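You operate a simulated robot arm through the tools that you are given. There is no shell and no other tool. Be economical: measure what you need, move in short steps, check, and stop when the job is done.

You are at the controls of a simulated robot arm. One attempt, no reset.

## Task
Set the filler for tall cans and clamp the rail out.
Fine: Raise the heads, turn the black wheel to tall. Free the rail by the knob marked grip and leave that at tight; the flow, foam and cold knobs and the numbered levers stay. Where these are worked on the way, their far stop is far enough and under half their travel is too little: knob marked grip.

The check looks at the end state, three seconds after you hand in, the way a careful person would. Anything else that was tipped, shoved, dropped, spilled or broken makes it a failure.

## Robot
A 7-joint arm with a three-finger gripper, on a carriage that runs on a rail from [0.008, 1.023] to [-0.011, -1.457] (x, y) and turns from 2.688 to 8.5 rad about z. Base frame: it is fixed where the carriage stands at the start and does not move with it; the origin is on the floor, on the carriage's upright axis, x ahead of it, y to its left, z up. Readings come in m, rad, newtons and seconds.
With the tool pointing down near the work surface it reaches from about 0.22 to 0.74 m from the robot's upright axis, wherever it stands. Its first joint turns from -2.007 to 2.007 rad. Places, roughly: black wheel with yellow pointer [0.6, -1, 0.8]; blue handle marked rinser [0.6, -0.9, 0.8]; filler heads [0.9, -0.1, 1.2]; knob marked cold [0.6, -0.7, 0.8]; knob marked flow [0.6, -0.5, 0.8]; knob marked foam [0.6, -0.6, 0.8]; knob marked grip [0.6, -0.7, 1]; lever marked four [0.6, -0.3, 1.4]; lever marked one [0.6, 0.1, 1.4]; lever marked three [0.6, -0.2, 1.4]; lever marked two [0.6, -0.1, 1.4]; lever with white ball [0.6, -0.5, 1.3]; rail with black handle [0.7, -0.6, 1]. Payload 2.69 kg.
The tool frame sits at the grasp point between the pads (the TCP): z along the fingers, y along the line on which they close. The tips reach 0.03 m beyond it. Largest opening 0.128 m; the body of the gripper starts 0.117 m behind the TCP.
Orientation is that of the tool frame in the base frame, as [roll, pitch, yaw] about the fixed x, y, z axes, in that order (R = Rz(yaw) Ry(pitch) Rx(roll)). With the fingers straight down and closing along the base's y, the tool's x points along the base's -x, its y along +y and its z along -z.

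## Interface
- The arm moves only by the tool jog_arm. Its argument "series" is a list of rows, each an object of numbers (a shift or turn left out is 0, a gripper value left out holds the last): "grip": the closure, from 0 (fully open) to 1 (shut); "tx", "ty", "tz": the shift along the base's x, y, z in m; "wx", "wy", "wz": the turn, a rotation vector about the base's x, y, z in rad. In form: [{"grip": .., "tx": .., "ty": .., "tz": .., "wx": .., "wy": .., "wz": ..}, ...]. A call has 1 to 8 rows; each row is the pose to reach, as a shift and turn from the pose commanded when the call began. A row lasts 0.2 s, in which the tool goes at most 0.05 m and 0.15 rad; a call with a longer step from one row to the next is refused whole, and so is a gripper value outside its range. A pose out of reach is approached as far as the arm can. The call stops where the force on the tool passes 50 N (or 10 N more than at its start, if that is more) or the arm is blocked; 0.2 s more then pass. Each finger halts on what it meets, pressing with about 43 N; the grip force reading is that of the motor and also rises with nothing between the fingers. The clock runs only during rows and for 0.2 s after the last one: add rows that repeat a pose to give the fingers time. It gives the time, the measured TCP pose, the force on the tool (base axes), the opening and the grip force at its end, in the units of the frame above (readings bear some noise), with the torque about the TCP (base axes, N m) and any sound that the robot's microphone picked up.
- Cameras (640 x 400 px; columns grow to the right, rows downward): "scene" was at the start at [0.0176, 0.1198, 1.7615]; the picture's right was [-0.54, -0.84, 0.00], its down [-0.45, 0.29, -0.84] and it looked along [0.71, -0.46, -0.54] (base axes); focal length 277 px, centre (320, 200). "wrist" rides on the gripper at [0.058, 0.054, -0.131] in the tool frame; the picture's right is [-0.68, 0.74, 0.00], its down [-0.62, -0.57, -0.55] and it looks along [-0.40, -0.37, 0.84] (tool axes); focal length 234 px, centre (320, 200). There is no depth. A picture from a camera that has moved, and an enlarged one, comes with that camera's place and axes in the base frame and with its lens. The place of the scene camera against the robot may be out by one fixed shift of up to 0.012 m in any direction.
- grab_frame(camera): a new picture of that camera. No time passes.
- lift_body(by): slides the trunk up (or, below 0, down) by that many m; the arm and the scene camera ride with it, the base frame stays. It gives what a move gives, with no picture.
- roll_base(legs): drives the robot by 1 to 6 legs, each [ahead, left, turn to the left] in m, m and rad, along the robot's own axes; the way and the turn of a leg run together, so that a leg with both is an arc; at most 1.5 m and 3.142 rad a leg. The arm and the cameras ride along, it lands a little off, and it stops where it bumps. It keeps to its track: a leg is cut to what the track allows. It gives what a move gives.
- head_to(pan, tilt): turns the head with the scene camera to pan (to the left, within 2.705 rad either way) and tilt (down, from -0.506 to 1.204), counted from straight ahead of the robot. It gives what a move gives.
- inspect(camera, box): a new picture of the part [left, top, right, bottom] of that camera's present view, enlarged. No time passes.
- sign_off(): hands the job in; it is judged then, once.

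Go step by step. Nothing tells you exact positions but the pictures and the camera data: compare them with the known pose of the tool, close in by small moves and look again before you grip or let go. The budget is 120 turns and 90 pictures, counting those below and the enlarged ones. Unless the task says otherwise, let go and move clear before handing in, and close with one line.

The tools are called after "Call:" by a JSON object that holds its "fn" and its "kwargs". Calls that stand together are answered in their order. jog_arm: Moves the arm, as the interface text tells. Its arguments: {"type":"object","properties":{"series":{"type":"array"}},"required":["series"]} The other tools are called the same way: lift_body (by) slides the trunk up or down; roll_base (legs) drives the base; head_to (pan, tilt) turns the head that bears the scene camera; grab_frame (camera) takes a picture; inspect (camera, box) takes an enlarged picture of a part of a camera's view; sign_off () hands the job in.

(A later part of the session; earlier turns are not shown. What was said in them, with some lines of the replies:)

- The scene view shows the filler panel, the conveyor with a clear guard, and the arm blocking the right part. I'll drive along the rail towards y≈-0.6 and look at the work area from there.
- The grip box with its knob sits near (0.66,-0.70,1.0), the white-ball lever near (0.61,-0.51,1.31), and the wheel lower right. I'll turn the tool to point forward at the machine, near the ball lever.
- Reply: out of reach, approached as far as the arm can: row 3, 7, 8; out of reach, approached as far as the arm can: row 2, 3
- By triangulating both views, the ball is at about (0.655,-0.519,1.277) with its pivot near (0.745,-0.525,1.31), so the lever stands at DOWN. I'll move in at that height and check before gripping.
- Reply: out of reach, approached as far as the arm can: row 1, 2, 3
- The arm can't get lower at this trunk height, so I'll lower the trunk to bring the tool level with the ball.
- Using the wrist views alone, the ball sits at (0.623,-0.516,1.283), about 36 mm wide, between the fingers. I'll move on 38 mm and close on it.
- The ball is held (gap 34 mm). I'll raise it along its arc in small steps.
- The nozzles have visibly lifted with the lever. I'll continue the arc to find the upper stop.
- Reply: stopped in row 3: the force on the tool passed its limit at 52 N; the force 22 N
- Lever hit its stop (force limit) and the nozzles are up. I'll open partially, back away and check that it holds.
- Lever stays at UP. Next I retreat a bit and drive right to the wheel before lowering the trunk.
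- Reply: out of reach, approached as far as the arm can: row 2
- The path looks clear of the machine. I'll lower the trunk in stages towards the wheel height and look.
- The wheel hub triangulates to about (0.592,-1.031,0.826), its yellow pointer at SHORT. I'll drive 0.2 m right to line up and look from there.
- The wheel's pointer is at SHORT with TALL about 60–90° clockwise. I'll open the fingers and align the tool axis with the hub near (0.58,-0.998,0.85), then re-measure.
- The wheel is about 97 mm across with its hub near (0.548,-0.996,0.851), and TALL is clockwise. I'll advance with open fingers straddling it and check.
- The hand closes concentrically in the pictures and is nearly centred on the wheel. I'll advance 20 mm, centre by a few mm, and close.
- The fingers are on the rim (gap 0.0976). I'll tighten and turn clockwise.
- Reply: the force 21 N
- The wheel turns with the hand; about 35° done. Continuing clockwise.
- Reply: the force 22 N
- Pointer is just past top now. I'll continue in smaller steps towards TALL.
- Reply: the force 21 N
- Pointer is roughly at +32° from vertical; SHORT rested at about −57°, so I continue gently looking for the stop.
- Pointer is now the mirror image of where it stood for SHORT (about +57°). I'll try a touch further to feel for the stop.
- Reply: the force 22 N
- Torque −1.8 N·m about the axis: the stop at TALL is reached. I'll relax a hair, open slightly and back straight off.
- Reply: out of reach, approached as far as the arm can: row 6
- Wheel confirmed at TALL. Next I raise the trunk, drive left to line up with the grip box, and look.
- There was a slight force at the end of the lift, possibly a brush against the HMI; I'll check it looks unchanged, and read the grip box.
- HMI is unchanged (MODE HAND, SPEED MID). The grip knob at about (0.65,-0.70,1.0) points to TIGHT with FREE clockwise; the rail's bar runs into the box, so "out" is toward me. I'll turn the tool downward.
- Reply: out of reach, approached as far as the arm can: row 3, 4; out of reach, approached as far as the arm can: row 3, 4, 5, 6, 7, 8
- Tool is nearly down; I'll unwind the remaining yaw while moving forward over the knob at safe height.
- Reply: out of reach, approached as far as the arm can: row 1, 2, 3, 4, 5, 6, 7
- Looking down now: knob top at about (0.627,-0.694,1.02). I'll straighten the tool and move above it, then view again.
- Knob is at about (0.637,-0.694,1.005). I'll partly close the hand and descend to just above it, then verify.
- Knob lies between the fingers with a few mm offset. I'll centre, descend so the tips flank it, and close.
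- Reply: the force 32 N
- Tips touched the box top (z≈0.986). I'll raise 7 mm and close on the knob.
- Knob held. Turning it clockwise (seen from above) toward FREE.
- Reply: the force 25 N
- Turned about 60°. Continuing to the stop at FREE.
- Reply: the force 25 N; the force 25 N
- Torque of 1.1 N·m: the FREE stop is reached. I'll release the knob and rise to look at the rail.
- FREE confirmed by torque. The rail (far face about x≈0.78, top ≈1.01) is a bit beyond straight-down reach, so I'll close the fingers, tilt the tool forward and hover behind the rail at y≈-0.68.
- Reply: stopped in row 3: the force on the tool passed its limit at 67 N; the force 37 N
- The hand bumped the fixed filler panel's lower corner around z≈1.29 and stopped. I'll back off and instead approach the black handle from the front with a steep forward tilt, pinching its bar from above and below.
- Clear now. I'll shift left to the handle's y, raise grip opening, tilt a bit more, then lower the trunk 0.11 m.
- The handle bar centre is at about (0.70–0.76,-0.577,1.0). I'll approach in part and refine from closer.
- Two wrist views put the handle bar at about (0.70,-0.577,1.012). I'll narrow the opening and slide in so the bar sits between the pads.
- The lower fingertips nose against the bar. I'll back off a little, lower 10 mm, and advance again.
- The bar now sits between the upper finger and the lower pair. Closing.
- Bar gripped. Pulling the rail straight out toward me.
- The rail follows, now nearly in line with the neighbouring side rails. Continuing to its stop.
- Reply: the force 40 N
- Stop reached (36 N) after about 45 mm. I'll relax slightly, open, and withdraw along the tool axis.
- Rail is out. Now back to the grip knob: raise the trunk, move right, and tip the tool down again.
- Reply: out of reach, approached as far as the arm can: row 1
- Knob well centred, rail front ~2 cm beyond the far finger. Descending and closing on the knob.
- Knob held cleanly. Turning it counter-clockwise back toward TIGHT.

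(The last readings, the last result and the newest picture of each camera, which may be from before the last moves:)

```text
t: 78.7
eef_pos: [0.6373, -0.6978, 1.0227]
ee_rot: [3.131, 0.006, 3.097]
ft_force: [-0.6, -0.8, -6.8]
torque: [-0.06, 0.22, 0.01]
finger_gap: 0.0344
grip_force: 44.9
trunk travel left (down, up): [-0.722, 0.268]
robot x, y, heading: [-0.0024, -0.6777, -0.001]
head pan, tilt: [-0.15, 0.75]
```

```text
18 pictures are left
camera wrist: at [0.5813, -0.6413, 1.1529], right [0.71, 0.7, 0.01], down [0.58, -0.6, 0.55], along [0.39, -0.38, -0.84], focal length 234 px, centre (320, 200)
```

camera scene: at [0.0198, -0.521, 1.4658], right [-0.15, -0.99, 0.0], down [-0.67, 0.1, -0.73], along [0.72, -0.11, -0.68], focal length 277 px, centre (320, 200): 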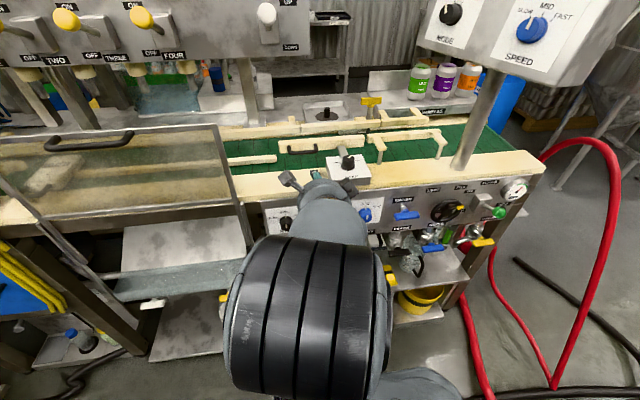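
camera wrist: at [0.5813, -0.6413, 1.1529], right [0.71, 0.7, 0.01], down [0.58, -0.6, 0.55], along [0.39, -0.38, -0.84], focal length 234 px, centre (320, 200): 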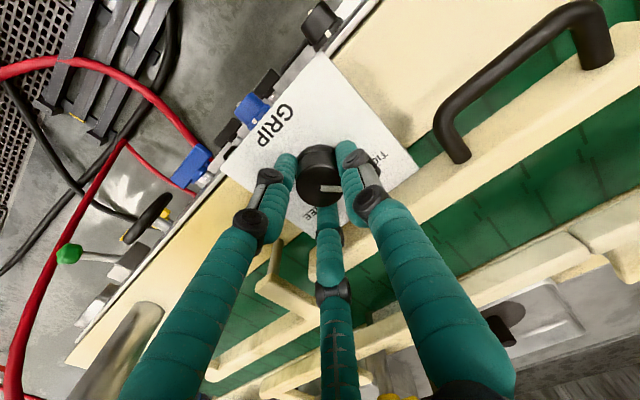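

Call:
{"fn": "jog_arm", "kwargs": {"series": [{"wz": 0.08}, {"wz": 0.16}, {"wz": 0.24}, {"wz": 0.3}]}}

Call:
{"fn": "grab_frame", "kwargs": {"camera": "wrist"}}

```text
t: 79.7
eef_pos: [0.6369, -0.697, 1.0236]
ee_rot: [3.13, 0.011, -2.89]
ft_force: [4.2, -1.8, -0.6]
torque: [0.07, -0.12, -0.64]
finger_gap: 0.0346
grip_force: 44.7
trunk travel left (down, up): [-0.722, 0.268]
robot x, y, heading: [-0.0078, -0.6774, -0.005]
head pan, tilt: [-0.15, 0.75]
```

```text
17 pictures are left
camera wrist: at [0.5678, -0.6604, 1.1535], right [0.47, 0.88, 0.01], down [0.73, -0.4, 0.55], along [0.49, -0.25, -0.84], focal length 234 px, centre (320, 200)
```

wrist: 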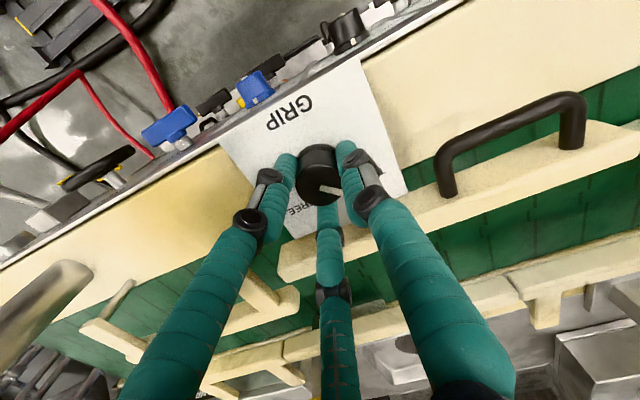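

The knob hit the TIGHT stop (torque −0.64 and slight slip in the fingers). Releasing and rising to verify.

Call:
{"fn": "jog_arm", "kwargs": {"series": [{"wz": -0.03, "grip": 0.7}, {"wz": -0.03, "grip": 0.55}, {"wz": -0.03, "grip": 0.55}, {"wz": -0.03, "tz": 0.04}, {"wz": -0.1, "tz": 0.08}, {"wz": -0.2, "tz": 0.12}]}}

Call:
{"fn": "grab_frame", "kwargs": {"camera": "wrist"}}

Call:
{"fn": "inspect", "kwargs": {"camera": "scene", "box": [250, 130, 410, 230]}}

```text
t: 81.1
eef_pos: [0.6262, -0.6964, 1.1425]
ee_rot: [3.131, 0.012, -3.087]
ft_force: [-1.0, 0.6, 0.6]
torque: [0.02, -0.11, -0.02]
finger_gap: 0.0577
grip_force: 0.1
out of reach, approached as far as the arm can: row 6
trunk travel left (down, up): [-0.722, 0.268]
robot x, y, heading: [-0.0053, -0.6788, -0.003]
head pan, tilt: [-0.15, 0.75]
```

```text
16 pictures are left
camera wrist: at [0.5646, -0.6462, 1.2727], right [0.64, 0.77, 0.01], down [0.64, -0.54, 0.55], along [0.43, -0.34, -0.84], focal length 234 px, centre (320, 200)
```

wrist: 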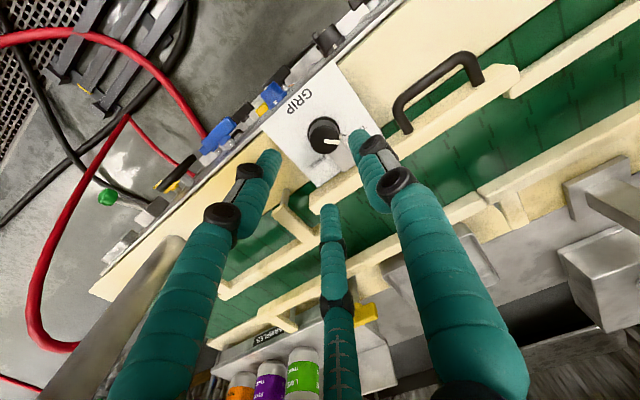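

```text
4.00 times, centred on (330, 180) of scene
camera zoom: at [0.0179, -0.5206, 1.5757], right [-0.15, -0.99, 0.0], down [-0.67, 0.1, -0.73], along [0.72, -0.11, -0.68], focal length 1107 px, centre (280, 280)
```

zoom: 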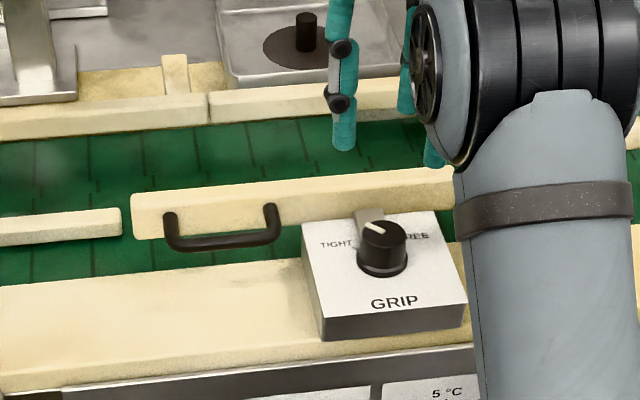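

Grip points to TIGHT and the rail is out, flush with its neighbours. I'll retreat clear and check the whole machine.

Call:
{"fn": "jog_arm", "kwargs": {"series": [{"tx": -0.04}, {"tx": -0.08}, {"tx": -0.12}, {"tx": -0.16}]}}

Call:
{"fn": "lift_body", "kwargs": {"by": 0.17}}

Call:
{"fn": "head_to", "kwargs": {"pan": 0.0, "tilt": 0.6}}

Call:
{"fn": "grab_frame", "kwargs": {"camera": "scene"}}

Call:
{"fn": "grab_frame", "kwargs": {"camera": "wrist"}}

```text
t: 82.1
eef_pos: [0.466, -0.6967, 1.1421]
ee_rot: [3.132, 0.01, -3.089]
ft_force: [-0.4, -0.5, 1.0]
torque: [-0.04, -0.04, 0.01]
finger_gap: 0.0576
grip_force: 0.1
trunk travel left (down, up): [-0.722, 0.268]
robot x, y, heading: [-0.005, -0.6757, -0.007]
head pan, tilt: [-0.15, 0.75]
```

```text
t: 84.1
eef_pos: [0.4673, -0.6983, 1.312]
ee_rot: [3.131, 0.01, -3.087]
ft_force: [0.5, 0.1, -0.7]
torque: [0.04, -0.01, -0.02]
finger_gap: 0.0578
grip_force: 0.0
trunk travel left (down, up): [-0.892, 0.098]
robot x, y, heading: [-0.0044, -0.6802, -0.001]
head pan, tilt: [-0.15, 0.75]
```

```text
t: 84.8
eef_pos: [0.4673, -0.6979, 1.3118]
ee_rot: [3.131, 0.008, -3.089]
ft_force: [0.3, 0.0, 0.0]
torque: [-0.01, -0.01, -0.01]
finger_gap: 0.0579
grip_force: 0.1
trunk travel left (down, up): [-0.892, 0.098]
robot x, y, heading: [-0.004, -0.6749, -0.005]
head pan, tilt: [0.0, 0.6]
```

```text
14 pictures are left
camera scene: at [0.0264, -0.5086, 1.7585], right [0.0, -1.0, 0.0], down [-0.57, 0.0, -0.82], along [0.82, 0.0, -0.57], focal length 277 px, centre (320, 200)
```

scene: 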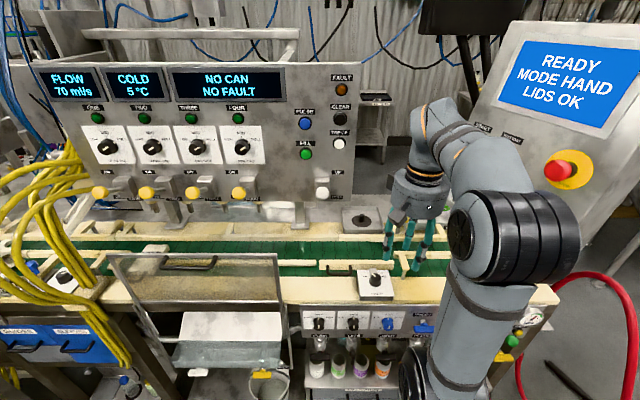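

```text
13 pictures are left
camera wrist: at [0.406, -0.6472, 1.442], right [0.64, 0.77, 0.01], down [0.64, -0.54, 0.55], along [0.43, -0.34, -0.84], focal length 234 px, centre (320, 200)
```

wrist: 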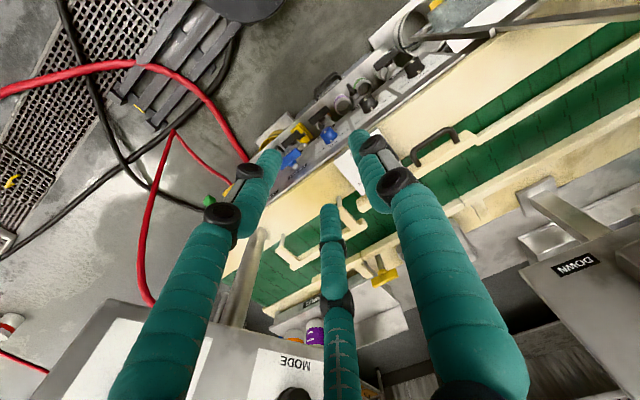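

Call:
{"fn": "inspect", "kwargs": {"camera": "scene", "box": [80, 140, 360, 300]}}

Call:
{"fn": "inspect", "kwargs": {"camera": "scene", "box": [290, 250, 450, 350]}}

```text
2.29 times, centred on (220, 220) of scene
camera zoom: at [0.0264, -0.5086, 1.7585], right [0.0, -1.0, 0.0], down [-0.57, 0.0, -0.82], along [0.82, 0.0, -0.57], focal length 632 px, centre (549, 154)
```

zoom: 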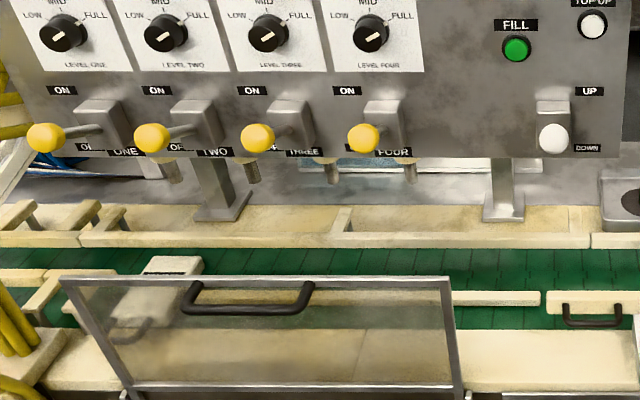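

```text
4.00 times, centred on (370, 300) of scene
camera zoom: at [0.0264, -0.5086, 1.7585], right [0.0, -1.0, 0.0], down [-0.57, 0.0, -0.82], along [0.82, 0.0, -0.57], focal length 1107 px, centre (120, -200)
```

zoom: 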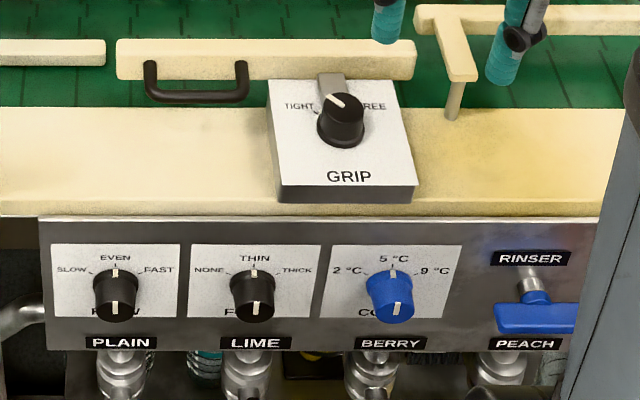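

The nozzles are up and the lever ball measures z≈1.36 (UP). The wheel was left at TALL, the rail is out with grip at TIGHT, and flow, foam, cold and the numbered levers look unchanged. The arm is clear, so I'm handing in.

Call:
{"fn": "sign_off", "kwargs": {}}

```text
The job is handed in.
```

The heads are raised, the black wheel is at its TALL stop, and the rail is pulled out to its stop with the grip knob back at TIGHT. The hand touched the filler panel's lower corner once and stopped at 67 N; it may also have lightly brushed the operator screen panel, and nothing looked moved at either spot.
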